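You operate a simulated robot arm through the tools that you are given. There is no shell and no other tool.

You run a simulated robot arm. Do the job below in one go: nothing can be reset, and whatever is moved stays where it is left.

Task
Stop the fan, squeegee the puddle away, then slide the blue tray over.
Fine: the tray ends where the puddle was; squeegee back. Set down upright: squeegee. What is to be rubbed or washed off counts as gone when no trace of it is left.

It is judged by the outcome, as a careful person would: the job done as asked, and still so three seconds after it is handed in. It fails if anything else is knocked over, pushed out of place, dropped, spilled or broken.

Robot
A 7-joint arm with a two-finger parallel gripper, fixed in place. Base frame: the origin is on the floor under the middle of its stand, x ahead of it, y to its left, z up. Units: mm, degrees, N and s.
It reaches about 1112 mm from its shoulder. Its first joint turns from -166.0 to 166.0 degrees. Payload 3.43 kg.
Tool frame: the origin (TCP) lies between the finger pads and is the grasp point; the fingertips stand 34 mm ahead of it; z points along the fingers, y is the line along which they close. The gripper opens to 128 mm. The fingers are 24 mm wide and 12 mm thick; the gripper's body (48 by 130 mm) begins 96 mm behind the TCP.
Orientation is told as [roll, pitch, yaw] about the base's x, y, z axes, in that order, counted from this pose: with the fingers straight down and closing along the base's y, the tool's x points along the base's -x, its y along +y and its z along -z.

Tools
- The arm moves only by the tool servo_tool. Its argument "rows" is text: rows parted by semicolons, each of 7 numbers parted by spaces: the turn, a rotation vector about the base's x, y, z in degrees, then the shift along the base's x, y, z in mm, then the gripper command, from -1 (fully open) to 1 (shut), values between in proportion. In form: rx ry rz tx ty tz hand; .... A call has 1 to 20 rows; each row is the pose to reach, as a shift and turn from the pose commanded when the call began. Rows are played at 5 a second. More than 50 mm and 8.6 degrees between two rows, or a gripper value outside its range, and nothing of the call is played. A pose out of reach is approached as far as the arm can. The call stops where the force on the tool passes 40 N (or 10 N more than at its start, if that is more) or the arm is blocked; 0.2 s more then pass. Each finger travels about 153 mm/s and halts on what it meets, pressing with about 33 N; the grip force reading is that of the motor and also rises with nothing between the fingers. The clock runs only during rows and for 0.2 s after the last one: add rows that repeat a pose to give the fingers time. The reply holds the time, the measured pose of the TCP, the force on the tool along the base axes, the opening and the grip force, in the units named above and with some noise, with the torque about the TCP (base axes, N m) and any sound that the robot's microphone picked up.
- Cameras (640 x 400 px; columns grow to the right, rows downward): "scene" is fixed at [209.5, -499.7, 1588.5]; the picture's right is [0.44, -0.90, 0.00], its down [-0.71, -0.35, -0.61] and it looks along [0.55, 0.27, -0.79] (base axes); focal length 273 px, centre (320, 200). "wrist" rides on the gripper at [76, -11, -160] in the tool frame; the picture's right is [0.15, 0.99, 0.00], its down [-0.88, 0.13, -0.46] and it looks along [-0.45, 0.07, 0.89] (tool axes); focal length 234 px, centre (320, 200). There is no depth. A picture from a camera that has moved, and an enlarged one, comes with that camera's place and axes in the base frame and with its lens. The place of the scene camera against the robot may be out by one fixed shift of up to 18 mm in any direction.
- get_image(camera): a new picture of that camera. It takes no simulated time.
- inspect(camera, box): a new picture of the part [left, top, right, bottom] of that camera's present view, enlarged. It takes no simulated time.
- close_job(): hands the job in; it is judged then, once.

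Places have to be worked out from the pictures, the camera data and where the tool is seen. Open the gripper and draw the arm clear of the work before you hand the job in, unless the task says otherwise.

The tools are called after ">>>" as a command line: name --argument value ..., lists and objects as JSON in quotes. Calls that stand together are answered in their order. servo_tool: Moves the arm, as the interface text tells. Its arguments: {"type":"object","properties":{"rows":{"type":"string"}},"required":["rows"]} The other tools are called the same way: get_image (camera) takes a picture; inspect (camera, box) takes an enlarged picture of a part of a camera's view; close_job () hands the job in.

At the start:

```text
time: 0.0
ee_pos: [596.6, 34.1, 1170.2]
tcp_rot: [-0.1, 0.0, 0.0]
wrist_force: [-0.3, 0.5, -0.3]
torque: [0.0, -0.02, -0.05]
finger_gap: 128.1
gripper_force: 0.0
```

scene: 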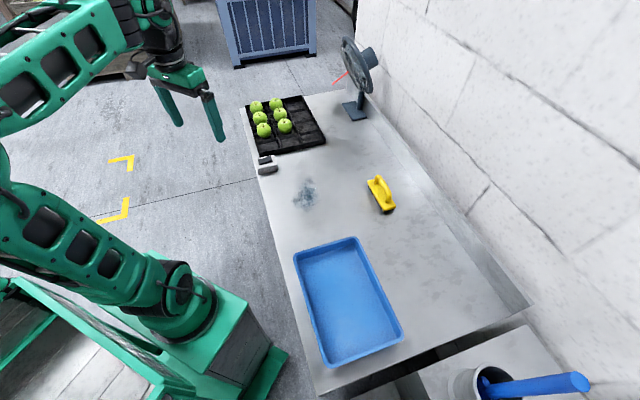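
wrist: 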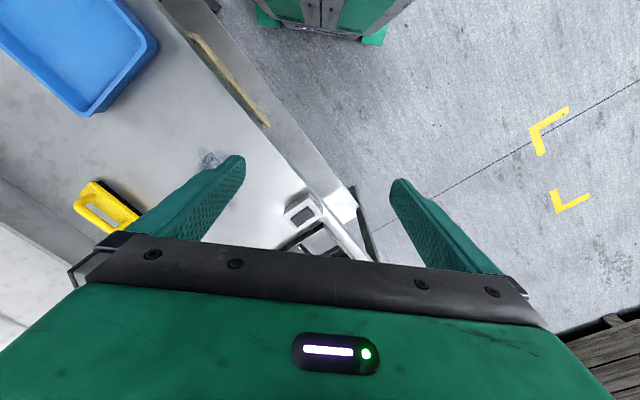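

I start by looking closely at the bench: the fan, the switch-like item near the tray of apples, the puddle, the squeegee and the blue tray.

>>> inspect --camera "scene" --box '[230, 80, 350, 180]'

>>> inspect --camera "scene" --box '[310, 20, 410, 130]'

>>> inspect --camera "scene" --box '[270, 150, 430, 250]'

>>> inspect --camera "scene" --box '[270, 220, 430, 400]'

>>> inspect --camera "wrist" --box '[240, 160, 400, 260]'

```text
4.00 times, centred on (290, 130) of scene
camera zoom: at [209.5, -499.7, 1588.5], right [0.44, -0.9, 0.0], down [-0.71, -0.35, -0.61], along [0.55, 0.27, -0.79], focal length 1091 px, centre (440, 480)
```

zoom: 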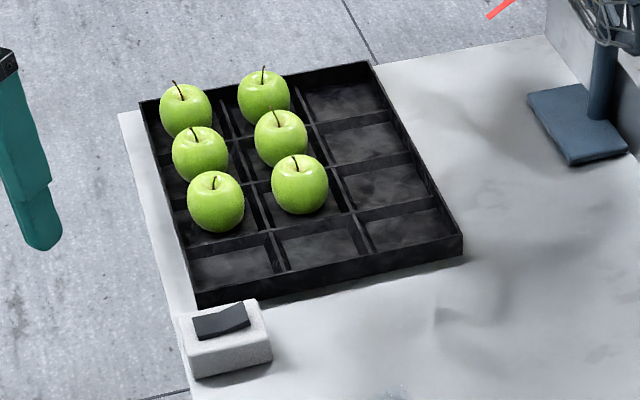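

```text
3.64 times, centred on (360, 75) of scene
camera zoom: at [209.5, -499.7, 1588.5], right [0.44, -0.9, 0.0], down [-0.71, -0.35, -0.61], along [0.55, 0.27, -0.79], focal length 992 px, centre (174, 654)
```

zoom: 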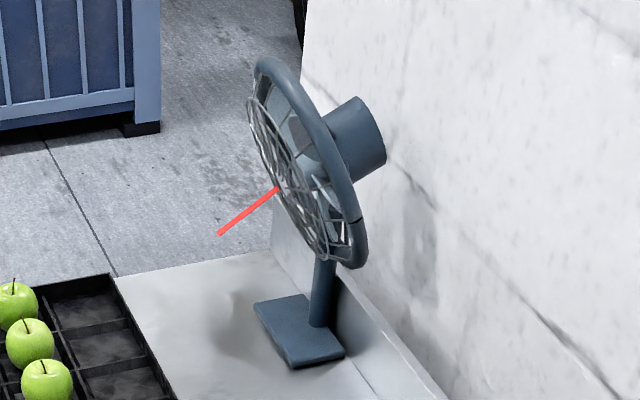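

```text
4.00 times, centred on (350, 200) of scene
camera zoom: at [209.5, -499.7, 1588.5], right [0.44, -0.9, 0.0], down [-0.71, -0.35, -0.61], along [0.55, 0.27, -0.79], focal length 1091 px, centre (200, 200)
```

zoom: 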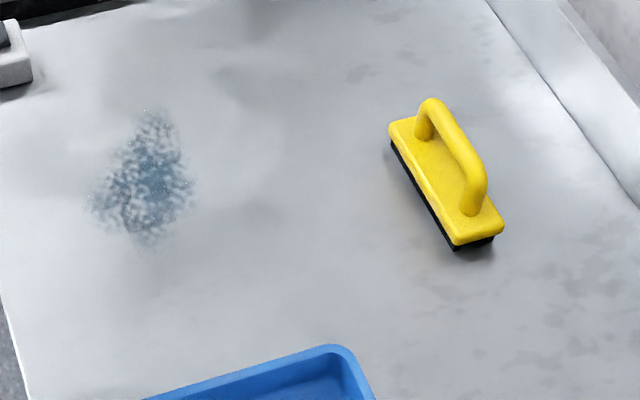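

```text
2.22 times, centred on (350, 310) of scene
camera zoom: at [209.5, -499.7, 1588.5], right [0.44, -0.9, 0.0], down [-0.71, -0.35, -0.61], along [0.55, 0.27, -0.79], focal length 606 px, centre (253, -44)
```

zoom: 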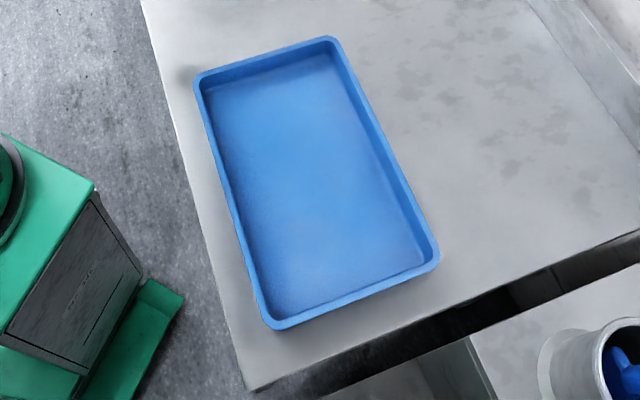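

```text
4.00 times, centred on (320, 210) of wrist
camera zoom: at [520.3, 22.8, 1330.3], right [-0.15, 0.99, 0.0], down [0.88, 0.13, 0.46], along [0.45, 0.07, -0.89], focal length 937 px, centre (320, 160)
```

zoom: 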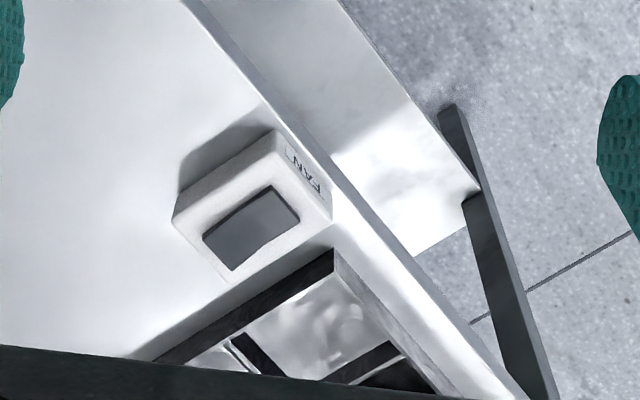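

The small box by the apple tray is labelled FAN: it is the fan's rocker switch, at about (803, 26, 865). I move the open gripper back-above it to look closely with the wrist camera.

>>> servo_tool --rows "0 0 0 30 -5 -30 -1; 0 0 0 62 -10 -60 -1; 0 0 0 95 -15 -90 -1; 0 0 0 125 -20 -120 -1; 0 0 0 125 -20 -120 -1"

>>> get_image --camera "wrist"

>>> get_image --camera "scene"

```text
time: 1.2
ee_pos: [707.5, 14.9, 1057.4]
tcp_rot: [-0.1, -0.7, -0.1]
wrist_force: [0.2, 0.6, -0.3]
torque: [0.01, -0.02, -0.01]
finger_gap: 128.4
gripper_force: 0.1
```

```text
taken
camera wrist: at [629.6, 4.1, 1215.3], right [-0.15, 0.99, 0.0], down [0.88, 0.13, 0.47], along [0.46, 0.07, -0.88], focal length 234 px, centre (320, 200)
```

wrist: 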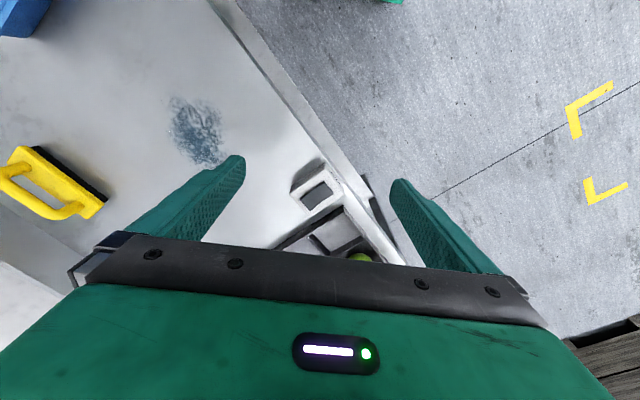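

```text
taken
```

scene: 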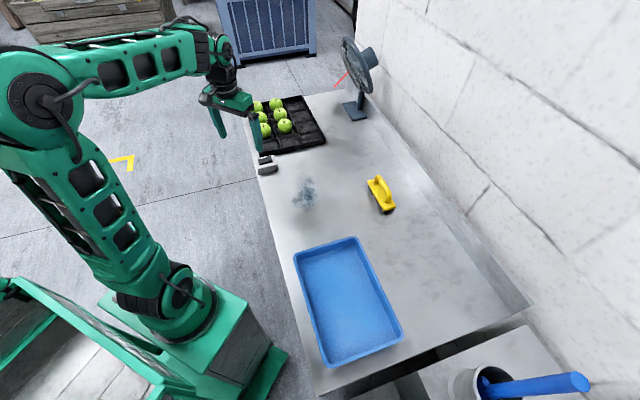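

The arm is still settling; the switch is in view between the fingers. I enlarge the switch, squeegee and puddle in this view.

>>> inspect --camera "wrist" --box '[260, 140, 400, 250]'

>>> inspect --camera "wrist" --box '[0, 80, 240, 230]'

```text
3.64 times, centred on (330, 195) of wrist
camera zoom: at [629.6, 4.1, 1215.3], right [-0.15, 0.99, 0.0], down [0.88, 0.13, 0.47], along [0.46, 0.07, -0.88], focal length 852 px, centre (284, 218)
```

zoom: 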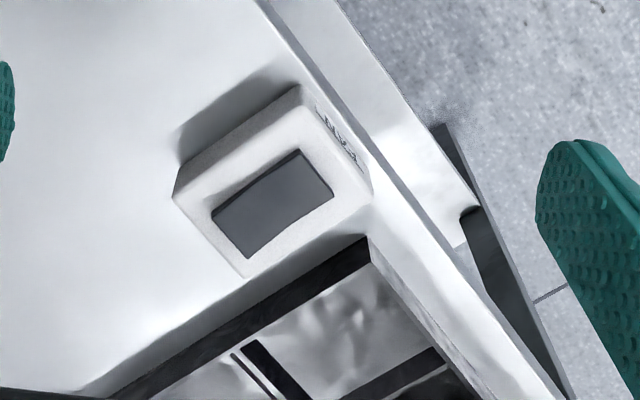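

```text
2.67 times, centred on (120, 155) of wrist
camera zoom: at [629.6, 4.1, 1215.3], right [-0.15, 0.99, 0.0], down [0.88, 0.13, 0.47], along [0.46, 0.07, -0.88], focal length 624 px, centre (853, 320)
```

zoom: 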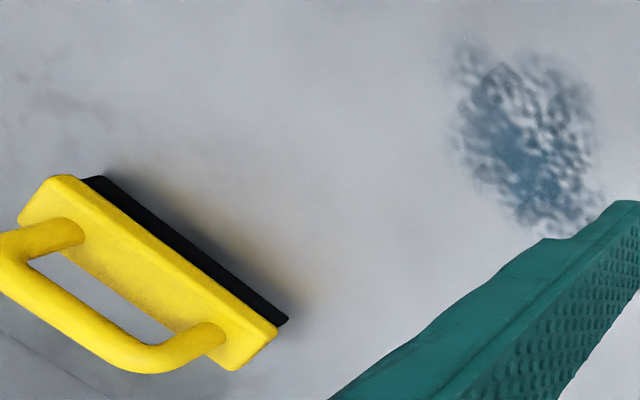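

I need to see which way the rocker tips, so I enlarge it from the scene camera.

>>> inspect --camera "scene" --box '[250, 145, 290, 180]'

>>> inspect --camera "wrist" --box '[285, 150, 355, 220]'

```text
11.43 times, centred on (270, 162) of scene
camera zoom: at [209.5, -499.7, 1588.5], right [0.44, -0.9, 0.0], down [-0.71, -0.35, -0.61], along [0.55, 0.27, -0.79], focal length 3117 px, centre (891, 629)
```

zoom: 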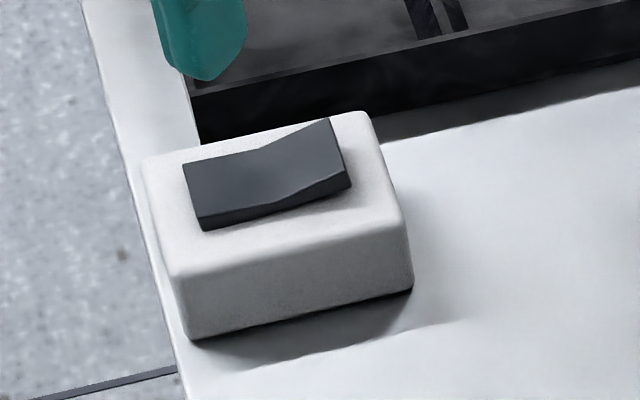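

```text
5.71 times, centred on (320, 185) of wrist
camera zoom: at [629.6, 4.1, 1215.3], right [-0.15, 0.99, 0.0], down [0.88, 0.13, 0.47], along [0.46, 0.07, -0.88], focal length 1338 px, centre (320, 286)
```

zoom: 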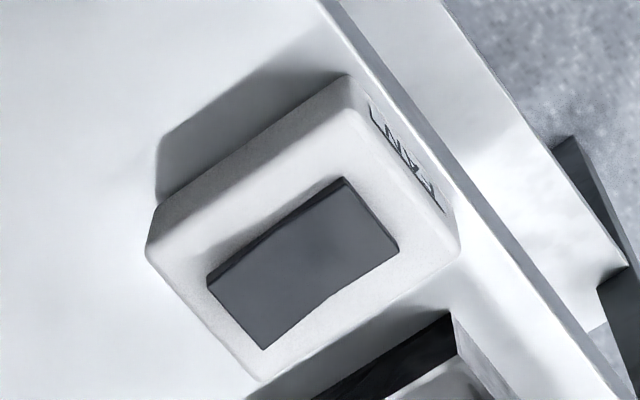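

The rocker's far end (+v side, away from the robot) is the raised half; the rocker's middle is near (808, 25, 862). I turn the gripper 45° to line up with the bench and come in above that raised half, keeping well above the apples.

>>> servo_tool --rows "0 0 8 16 0 -10 -1; 0 0 16 32 0 -22 -1; 0 0 24 48 1 -34 -1; 0 0 32 64 1 -46 -1; 0 0 40 82 2 -60 -1; 0 0 45 97 2 -74 -1; 0 0 45 97 2 -74 -1; 0 0 45 97 2 -74 -1; 0 0 45 97 2 -74 -1"

>>> get_image --camera "wrist"

>>> get_image --camera "scene"

```text
time: 3.2
ee_pos: [801.8, 16.0, 984.5]
tcp_rot: [-0.1, -0.7, 45.0]
wrist_force: [0.0, 0.4, 1.0]
torque: [0.02, -0.02, 0.0]
finger_gap: 128.0
gripper_force: 0.1
```

```text
taken
camera wrist: at [755.7, -47.0, 1142.5], right [-0.8, 0.6, 0.0], down [0.53, 0.71, 0.47], along [0.28, 0.37, -0.88], focal length 234 px, centre (320, 200)
```

wrist: 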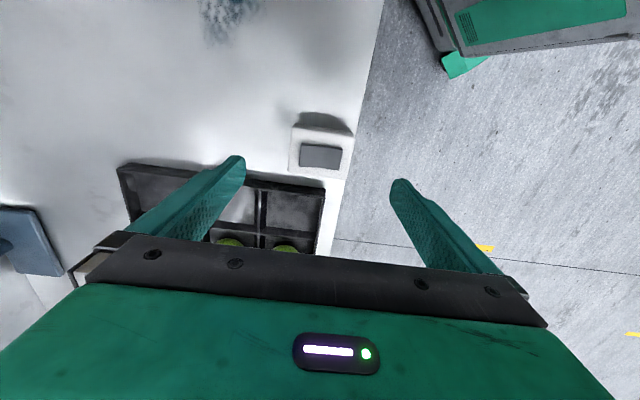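

```text
taken
```

scene: 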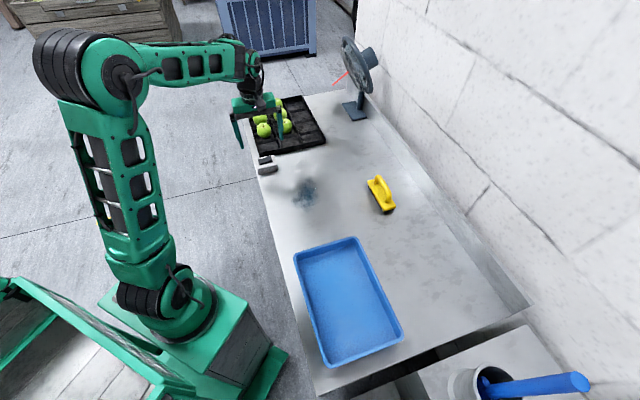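

The measured pose sits about 17 mm short in x of the command, so I will steer by the measured readings. I enlarge the switch for a second bearing on it.

>>> inspect --camera "wrist" --box '[275, 100, 375, 190]'

```text
4.44 times, centred on (325, 145) of wrist
camera zoom: at [755.7, -47.0, 1142.5], right [-0.8, 0.6, 0.0], down [0.53, 0.71, 0.47], along [0.28, 0.37, -0.88], focal length 1041 px, centre (298, 444)
```

zoom: 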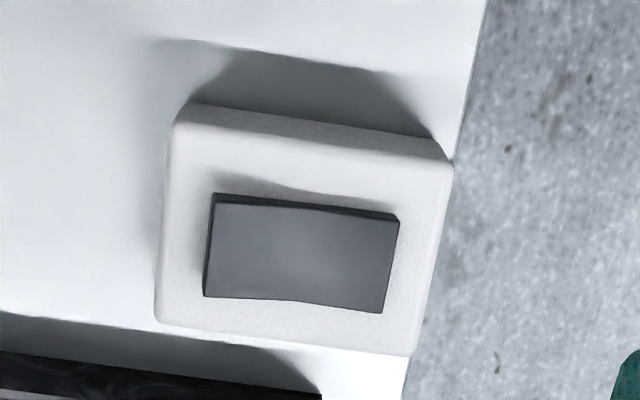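

From three bearings the rocker's middle is at (808, 25, 862) and its raised far half centres near (819, 15). I close the fingers, line up over that half and come down to about 25 mm above it.

>>> servo_tool --rows "0 0 0 8 -1 -10 1; 0 0 0 17 -1 -20 1; 0 0 0 17 -1 -40 1; 0 0 0 17 -1 -55 1; 0 0 0 17 -1 -55 1; 0 0 0 17 -1 -55 1; 0 0 0 17 -1 -55 1"

>>> get_image --camera "wrist"

>>> inspect --camera "scene" --box '[225, 60, 345, 190]'

```text
time: 4.8
ee_pos: [821.4, 15.2, 931.7]
tcp_rot: [0.0, -0.9, 45.0]
wrist_force: [-1.1, 0.4, 0.7]
torque: [0.01, -0.01, -0.02]
finger_gap: 0.1
gripper_force: 32.9
```

```text
taken
camera wrist: at [773.4, -48.3, 1088.5], right [-0.8, 0.6, 0.0], down [0.53, 0.71, 0.47], along [0.28, 0.37, -0.88], focal length 234 px, centre (320, 200)
```

wrist: 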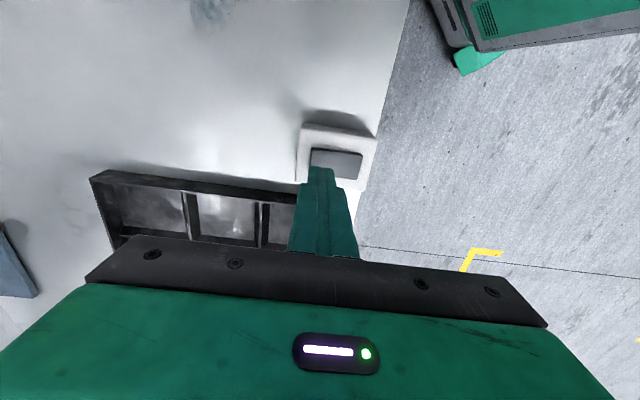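

```text
3.08 times, centred on (285, 125) of scene
camera zoom: at [209.5, -499.7, 1588.5], right [0.44, -0.9, 0.0], down [-0.71, -0.35, -0.61], along [0.55, 0.27, -0.79], focal length 839 px, centre (428, 431)
```

zoom: 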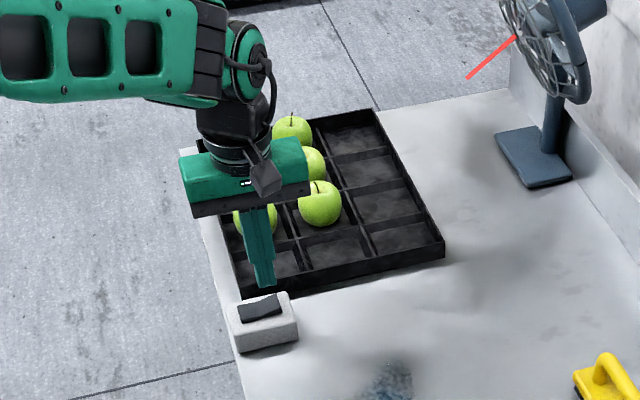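

The closed fingertips hang over the raised half of the rocker, about 30 mm above it. I lower gradually in small steps and let the force readout tell contact.

>>> servo_tool --rows "0 0 0 -2 -1 -10 1; 0 0 0 -2 -1 -18 1; 0 0 0 -2 -1 -24 1; 0 0 0 -2 -1 -27 1; 0 0 0 -2 -1 -29 1; 0 0 0 -2 -1 -31 1; 0 0 0 -2 -1 -33 1; 0 0 0 -2 -1 -35 1; 0 0 0 -2 -1 -35 1"

>>> inspect --camera "scene" --box '[225, 60, 345, 190]'

>>> inspect --camera "scene" --box '[310, 20, 410, 130]'

```text
time: 6.7
ee_pos: [808.4, 14.3, 907.8]
tcp_rot: [-0.6, -1.4, 44.9]
wrist_force: [1.7, 0.0, -1.9]
torque: [0.0, 0.14, -0.01]
finger_gap: 0.0
gripper_force: 33.5
stopped in row 9: the force on the tool passed its limit at 42 N (the readings are from after the stop); the commanded pose is now the measured one
```

```text
3.08 times, centred on (285, 125) of scene
camera zoom: at [209.5, -499.7, 1588.5], right [0.44, -0.9, 0.0], down [-0.71, -0.35, -0.61], along [0.55, 0.27, -0.79], focal length 839 px, centre (428, 431)
```

zoom: 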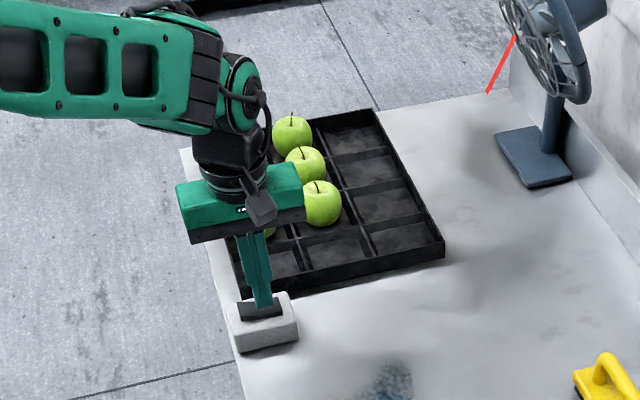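

```text
3.64 times, centred on (360, 75) of scene
camera zoom: at [209.5, -499.7, 1588.5], right [0.44, -0.9, 0.0], down [-0.71, -0.35, -0.61], along [0.55, 0.27, -0.79], focal length 992 px, centre (174, 654)
```

zoom: 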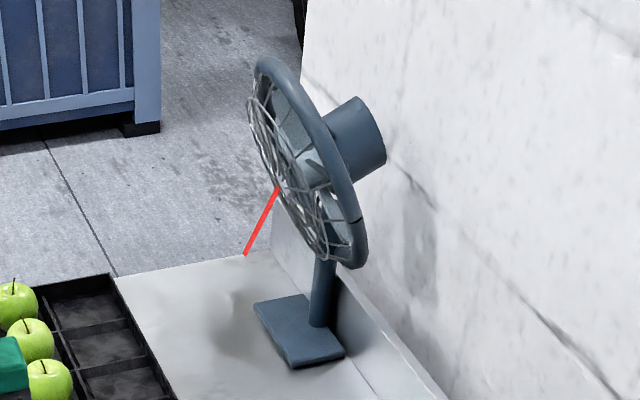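

The rocker has gone over and the fan's ribbon is drooping. I lift straight up and check the switch and fan.

>>> servo_tool --rows "0 0 0 0 0 15 1; 0 0 0 0 0 50 1; 0 0 0 0 0 95 1; 0 0 0 0 0 140 1; 0 0 0 0 0 140 -1; 0 0 0 0 0 140 -1; 0 0 0 0 0 140 -1; 0 0 0 0 0 140 -1; 0 0 0 0 0 140 -1"

>>> get_image --camera "wrist"

>>> inspect --camera "scene" --box '[225, 60, 345, 190]'

>>> inspect --camera "scene" --box '[310, 20, 410, 130]'

>>> inspect --camera "scene" --box '[250, 145, 290, 180]'

```text
time: 8.7
ee_pos: [809.3, 13.0, 1046.6]
tcp_rot: [-0.6, -1.3, 45.0]
wrist_force: [-0.2, -0.4, 0.3]
torque: [-0.01, -0.02, 0.01]
finger_gap: 128.1
gripper_force: 0.0
```

```text
taken
camera wrist: at [759.0, -50.5, 1203.1], right [-0.8, 0.6, -0.01], down [0.52, 0.71, 0.48], along [0.29, 0.37, -0.88], focal length 234 px, centre (320, 200)
```

wrist: 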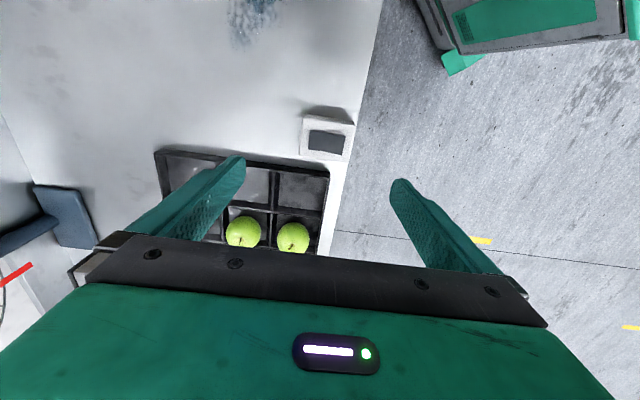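

```text
3.08 times, centred on (285, 125) of scene
camera zoom: at [209.5, -499.7, 1588.5], right [0.44, -0.9, 0.0], down [-0.71, -0.35, -0.61], along [0.55, 0.27, -0.79], focal length 839 px, centre (428, 431)
```

zoom: 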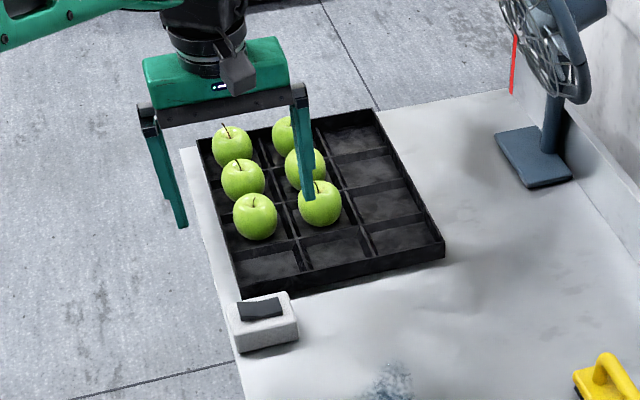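

```text
3.64 times, centred on (360, 75) of scene
camera zoom: at [209.5, -499.7, 1588.5], right [0.44, -0.9, 0.0], down [-0.71, -0.35, -0.61], along [0.55, 0.27, -0.79], focal length 992 px, centre (174, 654)
```

zoom: 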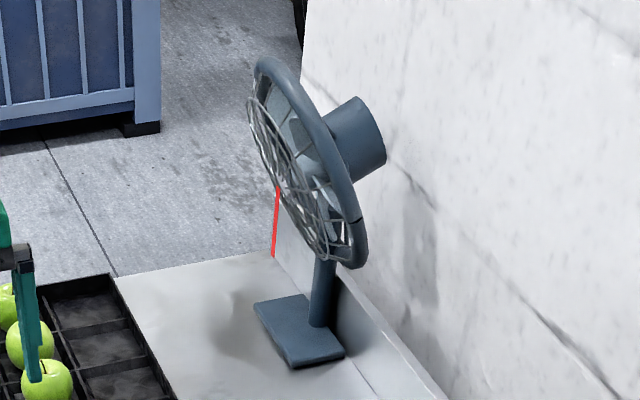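

```text
11.43 times, centred on (270, 162) of scene
camera zoom: at [209.5, -499.7, 1588.5], right [0.44, -0.9, 0.0], down [-0.71, -0.35, -0.61], along [0.55, 0.27, -0.79], focal length 3117 px, centre (891, 629)
```

zoom: 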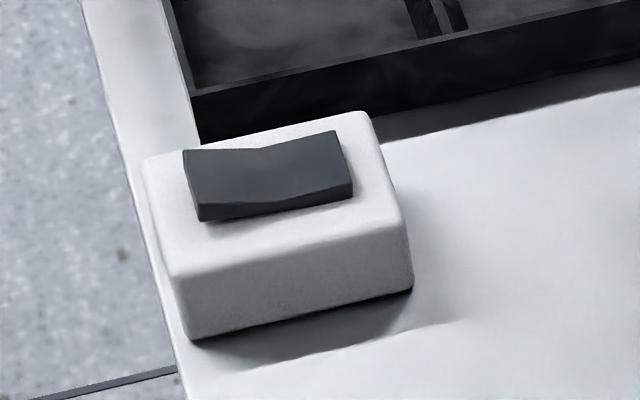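

The ribbon hangs limp and the rocker has flipped: the fan is off. Next I move the open gripper over the squeegee, near (826, -429), high up, levelling the tool as I go.

>>> servo_tool --rows "-0.1 0.3 0 2 -40 10 -1; -0.2 0.6 0 4 -85 20 -1; -0.3 0.9 0 6 -130 30 -1; -0.4 1.2 0 8 -175 34 -1; -0.5 1.3 0 9 -220 34 -1; -0.5 1.3 0 10 -265 34 -1; -0.5 1.3 0 12 -310 34 -1; -0.5 1.3 0 14 -355 34 -1; -0.5 1.3 0 15 -400 34 -1; -0.5 1.3 0 16 -430 34 -1; -0.5 1.3 0 16 -442 34 -1; -0.5 1.3 0 16 -442 34 -1; -0.5 1.3 0 16 -442 34 -1; -0.5 1.3 0 16 -442 34 -1"

>>> get_image --camera "wrist"

>>> get_image --camera "scene"

```text
time: 11.7
ee_pos: [822.5, -428.9, 1081.2]
tcp_rot: [-0.2, -0.1, 44.9]
wrist_force: [-0.1, -0.2, -0.4]
torque: [-0.01, 0.04, 0.01]
finger_gap: 128.0
gripper_force: 0.0
```

```text
taken
camera wrist: at [776.8, -492.2, 1240.4], right [-0.8, 0.6, 0.0], down [0.53, 0.71, 0.46], along [0.27, 0.37, -0.89], focal length 234 px, centre (320, 200)
```

wrist: 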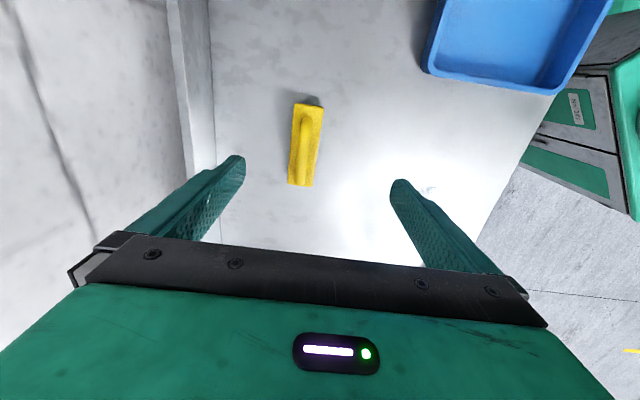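

```text
taken
```

scene: 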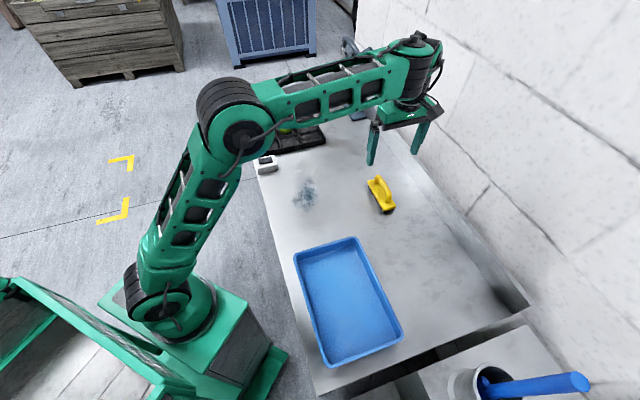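

The squeegee is between the fingers in the wrist view. I enlarge it to fix the handle's line and height.

>>> inspect --camera "wrist" --box '[260, 80, 360, 210]'

>>> inspect --camera "scene" --box '[350, 160, 420, 225]'

```text
3.08 times, centred on (310, 145) of wrist
camera zoom: at [776.8, -492.2, 1240.4], right [-0.8, 0.6, 0.0], down [0.53, 0.71, 0.46], along [0.27, 0.37, -0.89], focal length 720 px, centre (351, 369)
```

zoom: 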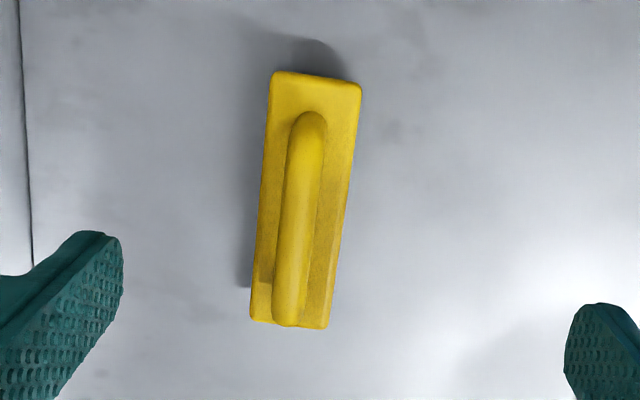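

```text
6.15 times, centred on (385, 192) of scene
camera zoom: at [209.5, -499.7, 1588.5], right [0.44, -0.9, 0.0], down [-0.71, -0.35, -0.61], along [0.55, 0.27, -0.79], focal length 1678 px, centre (-80, 246)
```

zoom: 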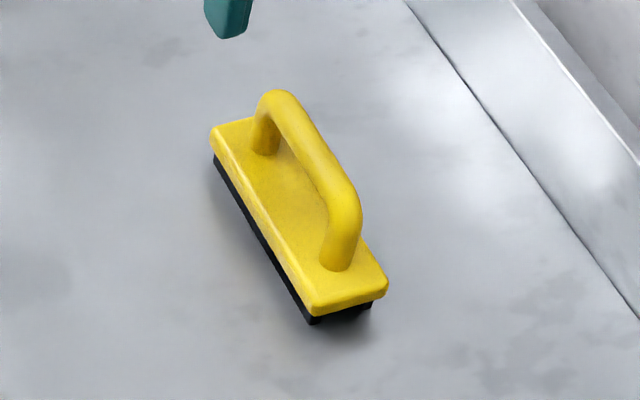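

By two wrist bearings the squeegee is centred near (863, -424), long axis at 45° to x, handle top roughly 870 high. I move over it and come down with the fingers wide open on either side to get a closer look.

>>> servo_tool --rows "0 0 0 15 2 -30 -1; 0 0 0 30 4 -65 -1; 0 0 0 41 5.5 -100 -1; 0 0 0 41 5.5 -130 -1; 0 0 0 41 5.5 -150 -1; 0 0 0 41 5.5 -150 -1; 0 0 0 41 5.5 -150 -1; 0 0 0 41 5.5 -150 -1"

>>> get_image --camera "wrist"

>>> inspect --camera "scene" --box '[340, 130, 430, 225]'

```text
time: 13.5
ee_pos: [867.8, -423.0, 931.5]
tcp_rot: [0.1, -0.1, 45.0]
wrist_force: [0.7, -0.1, 0.3]
torque: [-0.01, -0.02, -0.01]
finger_gap: 128.0
gripper_force: 0.0
```

```text
taken
camera wrist: at [819.7, -484.1, 1090.2], right [-0.8, 0.6, 0.0], down [0.53, 0.71, 0.46], along [0.27, 0.37, -0.89], focal length 234 px, centre (320, 200)
```

wrist: 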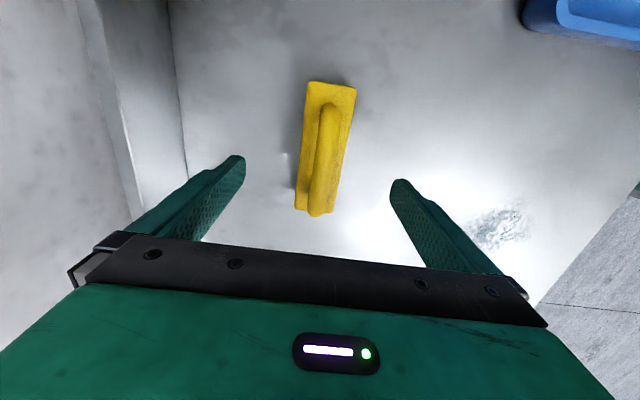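

```text
4.21 times, centred on (385, 178) of scene
camera zoom: at [209.5, -499.7, 1588.5], right [0.44, -0.9, 0.0], down [-0.71, -0.35, -0.61], along [0.55, 0.27, -0.79], focal length 1148 px, centre (46, 295)
```

zoom: 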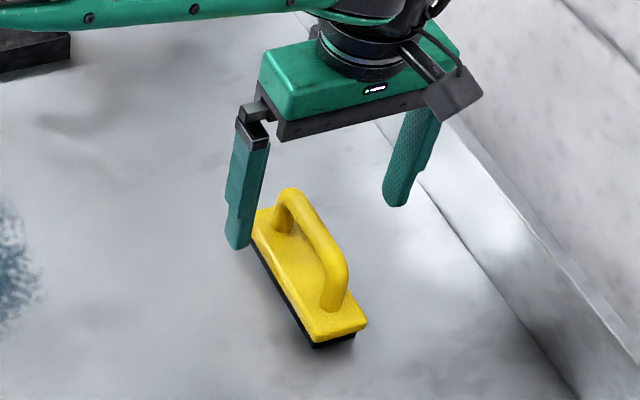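

The fingers straddle the handle. I enlarge the wrist view to fix the handle's line and height from this closer point.

>>> inspect --camera "wrist" --box '[260, 70, 390, 230]'

```text
2.50 times, centred on (325, 150) of wrist
camera zoom: at [819.7, -484.1, 1090.2], right [-0.8, 0.6, 0.0], down [0.53, 0.71, 0.46], along [0.27, 0.37, -0.89], focal length 585 px, centre (308, 325)
```

zoom: 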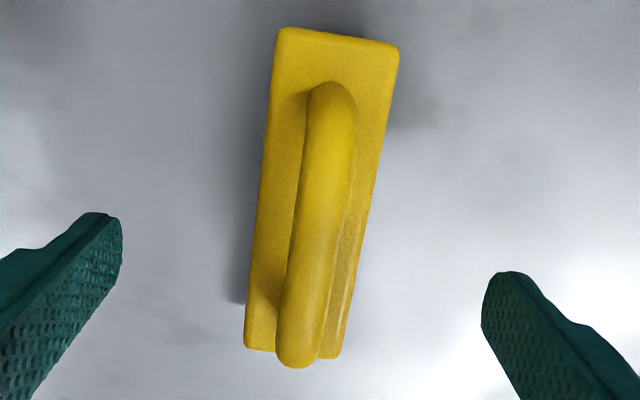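

Better triangulation gives the handle bar's top at about z = 887 (20 mm thick) over a base top at about 842, with its middle near (860, -427). I lower to TCP z ≈ 886, so the tips stay about 10 mm above the base, then close on the bar.

>>> servo_tool --rows "0 0 0 -8 -4 -10 -1; 0 0 0 -8 -4 -25 -1; 0 0 0 -8 -4 -38 -1; 0 0 0 -8 -4 -46 -1; 0 0 0 -8 -4 -46 -1; 0 0 0 -8 -4 -46 -1"

>>> inspect --camera "scene" --box '[340, 130, 430, 225]'

>>> get_image --camera "wrist"

```text
time: 14.9
ee_pos: [857.8, -425.9, 884.9]
tcp_rot: [-0.1, -0.2, 45.0]
wrist_force: [0.1, 0.2, -0.2]
torque: [0.01, -0.03, -0.01]
finger_gap: 127.8
gripper_force: 0.0
```

```text
4.21 times, centred on (385, 178) of scene
camera zoom: at [209.5, -499.7, 1588.5], right [0.44, -0.9, 0.0], down [-0.71, -0.35, -0.61], along [0.55, 0.27, -0.79], focal length 1148 px, centre (46, 295)
```

zoom: 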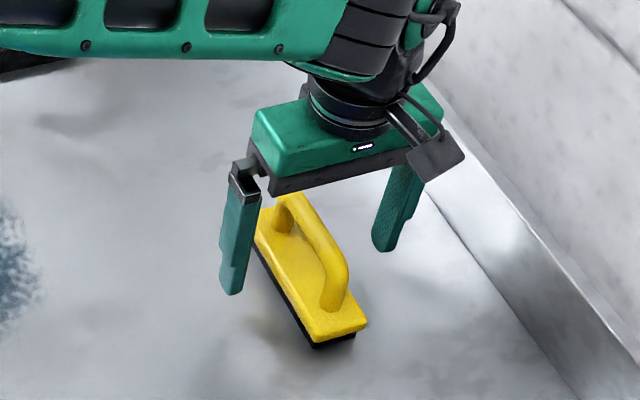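

```text
taken
camera wrist: at [811.6, -488.2, 1043.8], right [-0.8, 0.6, 0.0], down [0.53, 0.71, 0.46], along [0.27, 0.37, -0.89], focal length 234 px, centre (320, 200)
```

wrist: 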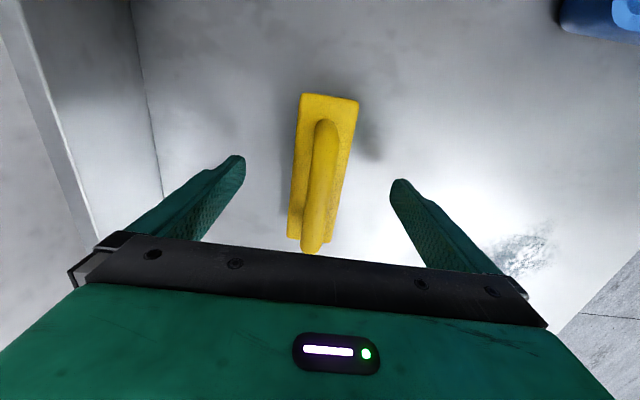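

The bar is centred between the fingers at TCP height. I close the gripper and hold.

>>> servo_tool --rows "0 0 0 0 0 0 0; 0 0 0 0 0 0 0.5; 0 0 0 0 0 0 0.7; 0 0 0 0 0 0 1; 0 0 0 0 0 0 1; 0 0 0 0 0 0 1"

>>> inspect --camera "scene" --box '[340, 130, 430, 225]'

>>> get_image --camera "wrist"

```text
time: 16.3
ee_pos: [858.1, -426.9, 884.9]
tcp_rot: [-0.1, -0.3, 45.0]
wrist_force: [0.3, -0.9, -0.2]
torque: [-0.01, 0.0, 0.0]
finger_gap: 17.2
gripper_force: 33.1
```

```text
4.21 times, centred on (385, 178) of scene
camera zoom: at [209.5, -499.7, 1588.5], right [0.44, -0.9, 0.0], down [-0.71, -0.35, -0.61], along [0.55, 0.27, -0.79], focal length 1148 px, centre (46, 295)
```

zoom: 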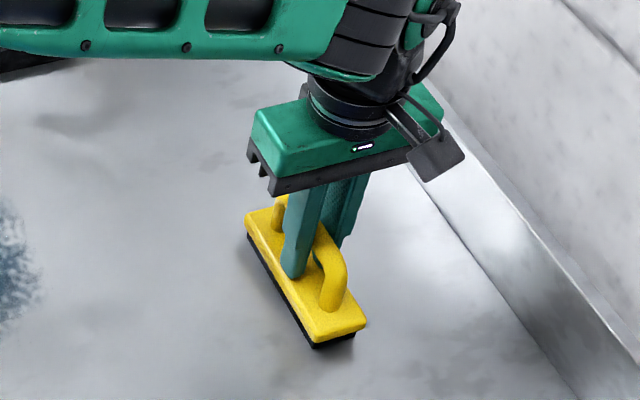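

```text
taken
camera wrist: at [811.6, -488.2, 1043.9], right [-0.8, 0.6, 0.0], down [0.53, 0.71, 0.46], along [0.27, 0.37, -0.89], focal length 234 px, centre (320, 200)
```

wrist: 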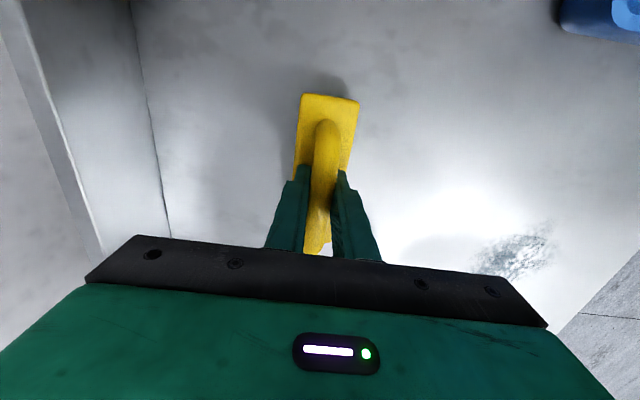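

Gripped: gap 17 mm on the bar, squeegee unmoved; its home pose is TCP (858, -427, 885), yaw 45. I lift it 50 mm, carry it to the far side of the puddle, and check with pictures.

>>> servo_tool --rows "0 0 0 0 0 10 1; 0 0 0 0 0 30 1; 0 0 0 0 0 50 1; 0 0 0 -22 38 50 1; 0 0 0 -44 76 50 1; 0 0 0 -66 114 50 1; 0 0 0 -87 151 50 1; 0 0 0 -87 151 50 1; 0 0 0 -87 151 50 1; 0 0 0 -87 151 50 1"

>>> get_image --camera "scene"

>>> get_image --camera "wrist"

>>> inspect --camera "scene" --box '[280, 130, 400, 230]'

```text
time: 18.5
ee_pos: [771.9, -276.0, 936.4]
tcp_rot: [0.0, -0.2, 44.9]
wrist_force: [0.2, -0.1, -1.5]
torque: [0.02, 0.0, 0.0]
finger_gap: 17.3
gripper_force: 33.0
```

```text
taken
```

scene: 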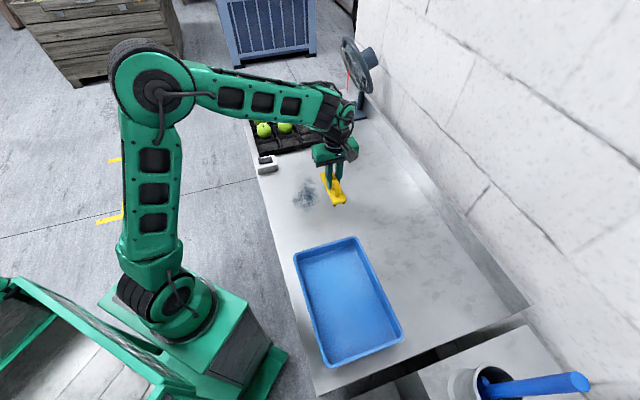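

```text
taken
camera wrist: at [724.5, -338.2, 1095.2], right [-0.8, 0.6, 0.0], down [0.53, 0.71, 0.46], along [0.27, 0.37, -0.89], focal length 234 px, centre (320, 200)
```

wrist: 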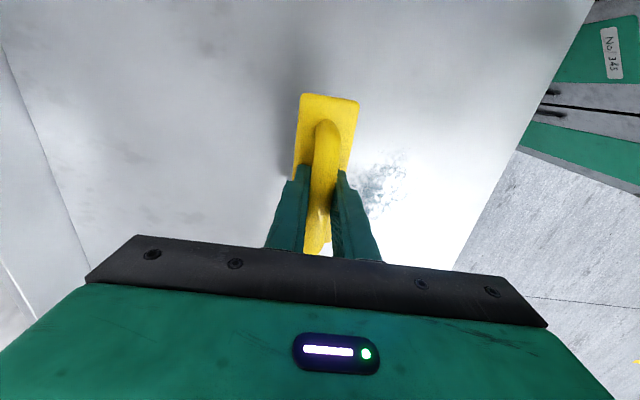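

```text
4.00 times, centred on (340, 180) of scene
camera zoom: at [209.5, -499.7, 1588.5], right [0.44, -0.9, 0.0], down [-0.71, -0.35, -0.61], along [0.55, 0.27, -0.79], focal length 1091 px, centre (240, 280)
```

zoom: 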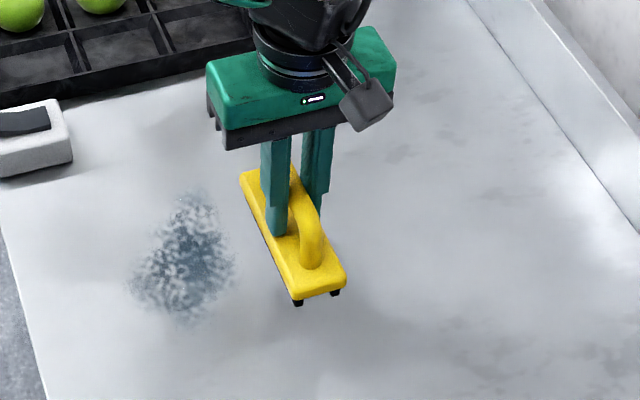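

The squeegee hangs level with the puddle just on its near side. I lower it to the bench beyond the puddle and press lightly, watching the force.

>>> servo_tool --rows "0 0 0 0 0 -20 1; 0 0 0 0 0 -38 1; 0 0 0 0 0 -47 1; 0 0 0 0 0 -51 1; 0 0 0 0 0 -54 1; 0 0 0 0 0 -54 1"

>>> inspect --camera "scene" --box '[280, 130, 400, 230]'

```text
time: 20.0
ee_pos: [761.3, -275.6, 892.4]
tcp_rot: [-0.7, -0.8, 45.0]
wrist_force: [1.0, 1.1, -2.4]
torque: [0.01, 0.13, 0.02]
finger_gap: 17.2
gripper_force: 33.0
stopped in row 6: the force on the tool passed its limit at 41 N (the readings are from after the stop); the commanded pose is now the measured one
```

```text
4.00 times, centred on (340, 180) of scene
camera zoom: at [209.5, -499.7, 1588.5], right [0.44, -0.9, 0.0], down [-0.71, -0.35, -0.61], along [0.55, 0.27, -0.79], focal length 1091 px, centre (240, 280)
```

zoom: 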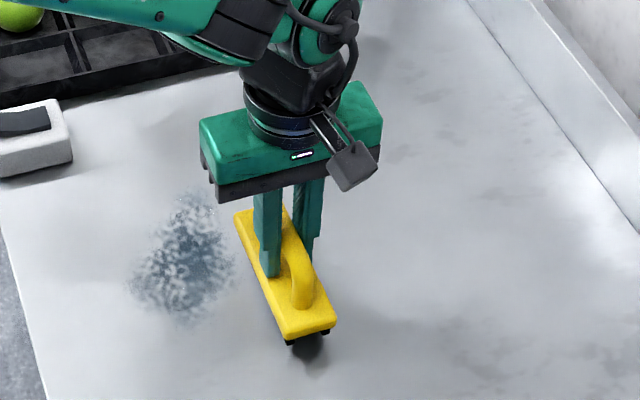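

Contact came at TCP z ≈ 892, about 7 mm higher than at home, so the squeegee may have shifted in the grip. I look closely before wiping.

>>> inspect --camera "scene" --box '[325, 175, 375, 225]'

>>> get_image --camera "wrist"

>>> inspect --camera "wrist" --box '[250, 80, 420, 270]'

```text
8.00 times, centred on (350, 200) of scene
camera zoom: at [209.5, -499.7, 1588.5], right [0.44, -0.9, 0.0], down [-0.71, -0.35, -0.61], along [0.55, 0.27, -0.79], focal length 2182 px, centre (80, 200)
```

zoom: 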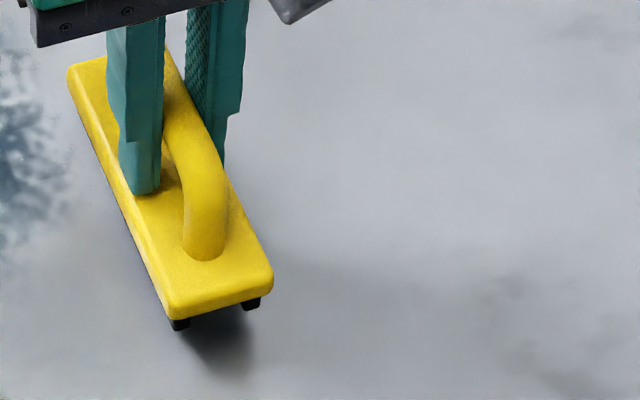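

```text
taken
camera wrist: at [711.5, -337.6, 1050.4], right [-0.8, 0.6, -0.02], down [0.52, 0.71, 0.47], along [0.29, 0.37, -0.88], focal length 234 px, centre (320, 200)
```

wrist: 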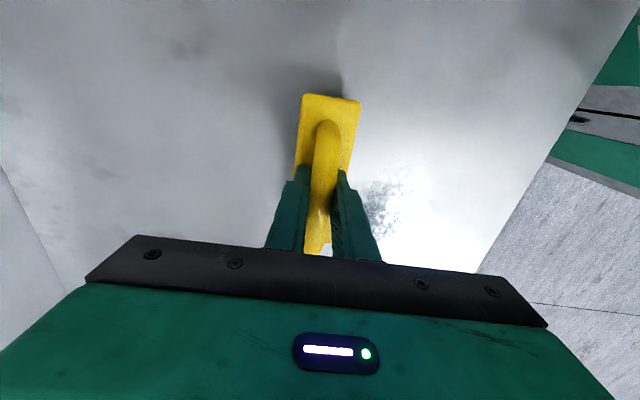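

```text
2.11 times, centred on (335, 175) of wrist
camera zoom: at [711.5, -337.6, 1050.4], right [-0.8, 0.6, -0.02], down [0.52, 0.71, 0.47], along [0.29, 0.37, -0.88], focal length 493 px, centre (288, 253)
```

zoom: 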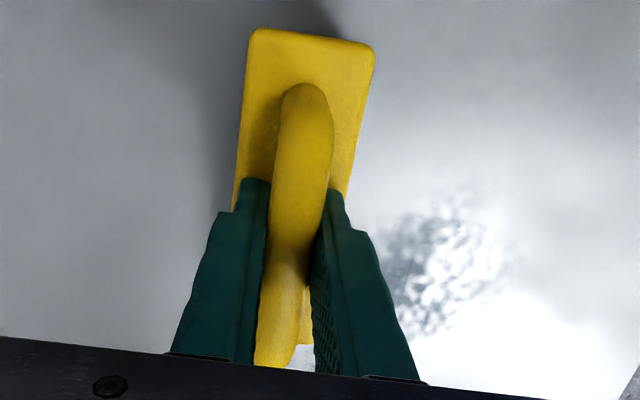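

The shadow under the near end suggests the arm sprang back up about 7 mm after the stop and the squeegee is now hovering. I level the tool and lower in small steps to just above the home contact height, then read the force.

>>> servo_tool --rows "0.1 0.5 0 0 0 -2 1; 0.1 1 0 0 0 -4 1; 0.1 1 0 0 0 -5 1; 0.1 1 0 0 0 -6 1; 0.1 1 0 0 0 -6 1"

>>> inspect --camera "scene" --box '[325, 175, 375, 225]'

```text
time: 21.2
ee_pos: [761.0, -276.7, 887.5]
tcp_rot: [-0.1, -0.2, 45.0]
wrist_force: [-0.5, -1.7, -1.5]
torque: [0.01, 0.01, -0.04]
finger_gap: 17.0
gripper_force: 33.1
```

```text
8.00 times, centred on (350, 200) of scene
camera zoom: at [209.5, -499.7, 1588.5], right [0.44, -0.9, 0.0], down [-0.71, -0.35, -0.61], along [0.55, 0.27, -0.79], focal length 2182 px, centre (80, 200)
```

zoom: 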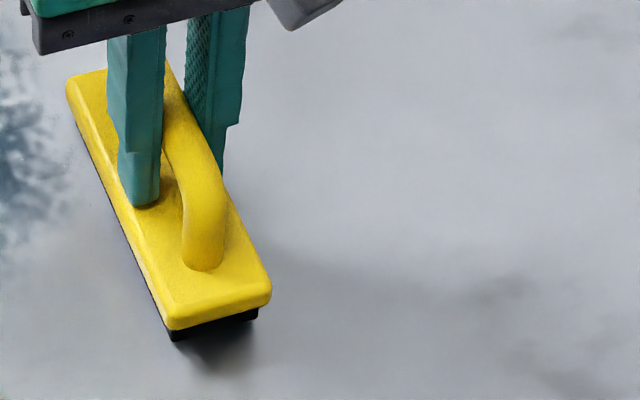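

It was indeed hovering; the gap is nearly closed at z = 887.5. I lower 3 mm more in 1 mm steps.

>>> servo_tool --rows "0 0 0 0 0 -1 1; 0 0 0 0 0 -2 1; 0 0 0 0 0 -3 1; 0 0 0 0 0 -3 1; 0 0 0 0 0 -3 1"

>>> inspect --camera "scene" --box '[325, 175, 375, 225]'

```text
time: 22.4
ee_pos: [760.9, -275.9, 883.5]
tcp_rot: [-0.1, -0.1, 45.0]
wrist_force: [0.8, 0.9, 4.7]
torque: [0.36, -0.35, 0.01]
finger_gap: 17.2
gripper_force: 32.7
```

```text
8.00 times, centred on (350, 200) of scene
camera zoom: at [209.5, -499.7, 1588.5], right [0.44, -0.9, 0.0], down [-0.71, -0.35, -0.61], along [0.55, 0.27, -0.79], focal length 2182 px, centre (80, 200)
```

zoom: 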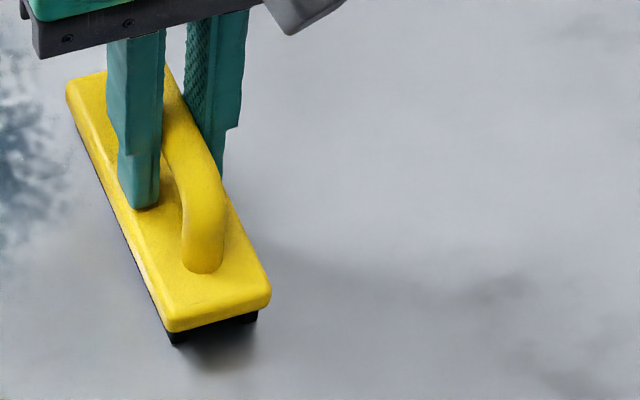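

The squeegee touches with about 6 N, mainly at its far (+u) end by the torque. I tilt about half a degree to even it out and press 1.5 mm more.

>>> servo_tool --rows "0.2 -0.2 0 0 0 -0.5 1; 0.35 -0.35 0 0 0 -1 1; 0.35 -0.35 0 0 0 -1.5 1; 0.35 -0.35 0 0 0 -1.5 1; 0.35 -0.35 0 0 0 -1.5 1"

```text
time: 23.6
ee_pos: [761.3, -274.4, 883.6]
tcp_rot: [-0.2, -0.8, 45.0]
wrist_force: [-4.9, -1.7, 33.6]
torque: [-0.5, 0.65, -0.09]
finger_gap: 17.1
gripper_force: 33.2
```

Now it sits flat but presses with 34 N, too much. I ease up about 0.8 mm and begin the first stroke toward the robot (−v), half-way, then read the force.

>>> servo_tool --rows "-0.15 0.15 0 0 0 0.8 1; -0.15 0.15 0 -8 8 0.8 1; -0.15 0.15 0 -18 18 0.8 1; -0.15 0.15 0 -28 28 0.8 1; -0.15 0.15 0 -38 38 0.8 1; -0.15 0.15 0 -48 48 0.8 1"

>>> inspect --camera "scene" --box '[280, 130, 400, 230]'

```text
time: 25.0
ee_pos: [714.4, -226.5, 883.4]
tcp_rot: [-0.1, -0.5, 45.0]
wrist_force: [7.9, -9.4, 36.4]
torque: [-0.55, 0.41, 0.23]
finger_gap: 16.8
gripper_force: 33.4
```

```text
4.00 times, centred on (340, 180) of scene
camera zoom: at [209.5, -499.7, 1588.5], right [0.44, -0.9, 0.0], down [-0.71, -0.35, -0.61], along [0.55, 0.27, -0.79], focal length 1091 px, centre (240, 280)
```

zoom: 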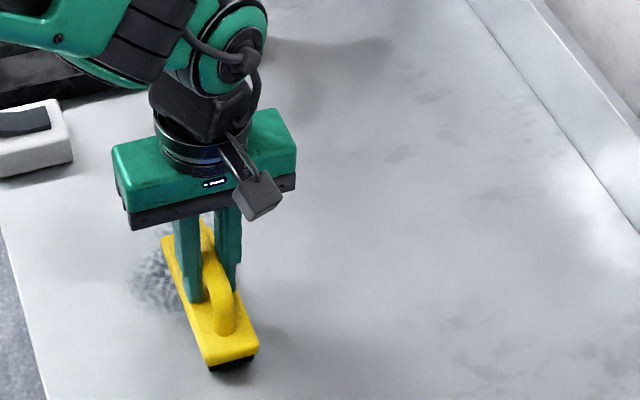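

The wipe is going well, but the press is 36 N, close to the limit. I ease off about 1.2 mm while continuing the stroke.

>>> servo_tool --rows "0 0 0 0 0 1.2 1; 0 0 0 -8 8 1.2 1; 0 0 0 -18 18 1.2 1; 0 0 0 -28 28 1.2 1; 0 0 0 -38 38 1.2 1; 0 0 0 -48 48 1.2 1"

>>> inspect --camera "scene" --box '[280, 130, 400, 230]'

```text
time: 26.4
ee_pos: [663.6, -177.9, 884.0]
tcp_rot: [0.0, -0.4, 44.9]
wrist_force: [1.4, -3.2, 15.4]
torque: [0.17, -0.13, 0.07]
finger_gap: 17.1
gripper_force: 32.6
```

```text
4.00 times, centred on (340, 180) of scene
camera zoom: at [209.5, -499.7, 1588.5], right [0.44, -0.9, 0.0], down [-0.71, -0.35, -0.61], along [0.55, 0.27, -0.79], focal length 1091 px, centre (240, 280)
```

zoom: 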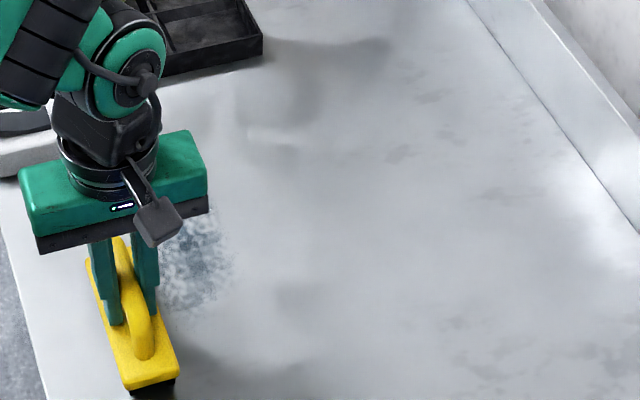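

The swept part of the puddle is fading, so it needs several passes. Force is a good 15 N; I finish this stroke past the near edge, shift 45 mm along +u, and stroke back over the rest.

>>> servo_tool --rows "0 0 0 -8 8 0 1; 0 0 0 -18 18 0 1; 0 0 0 -25 25 0 1; 0 0 0 -17 33 0 1; 0 0 0 -7 43 0 1; 0 0 0 3 53 0 1; 0 0 0 7 57 0 1; 0 0 0 15 49 0 1; 0 0 0 25 39 0 1; 0 0 0 35 29 0 1; 0 0 0 45 19 0 1; 0 0 0 55 9 0 1; 0 0 0 55 9 0 1"

>>> inspect --camera "scene" --box '[280, 130, 400, 230]'

```text
time: 29.2
ee_pos: [719.9, -170.2, 883.0]
tcp_rot: [-0.1, -0.5, 45.0]
wrist_force: [-5.7, 7.4, 20.1]
torque: [0.27, -0.01, 0.02]
finger_gap: 17.4
gripper_force: 32.8
```

```text
4.00 times, centred on (340, 180) of scene
camera zoom: at [209.5, -499.7, 1588.5], right [0.44, -0.9, 0.0], down [-0.71, -0.35, -0.61], along [0.55, 0.27, -0.79], focal length 1091 px, centre (240, 280)
```

zoom: 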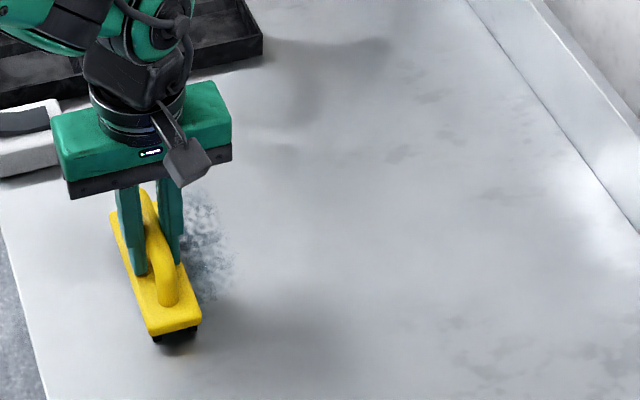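

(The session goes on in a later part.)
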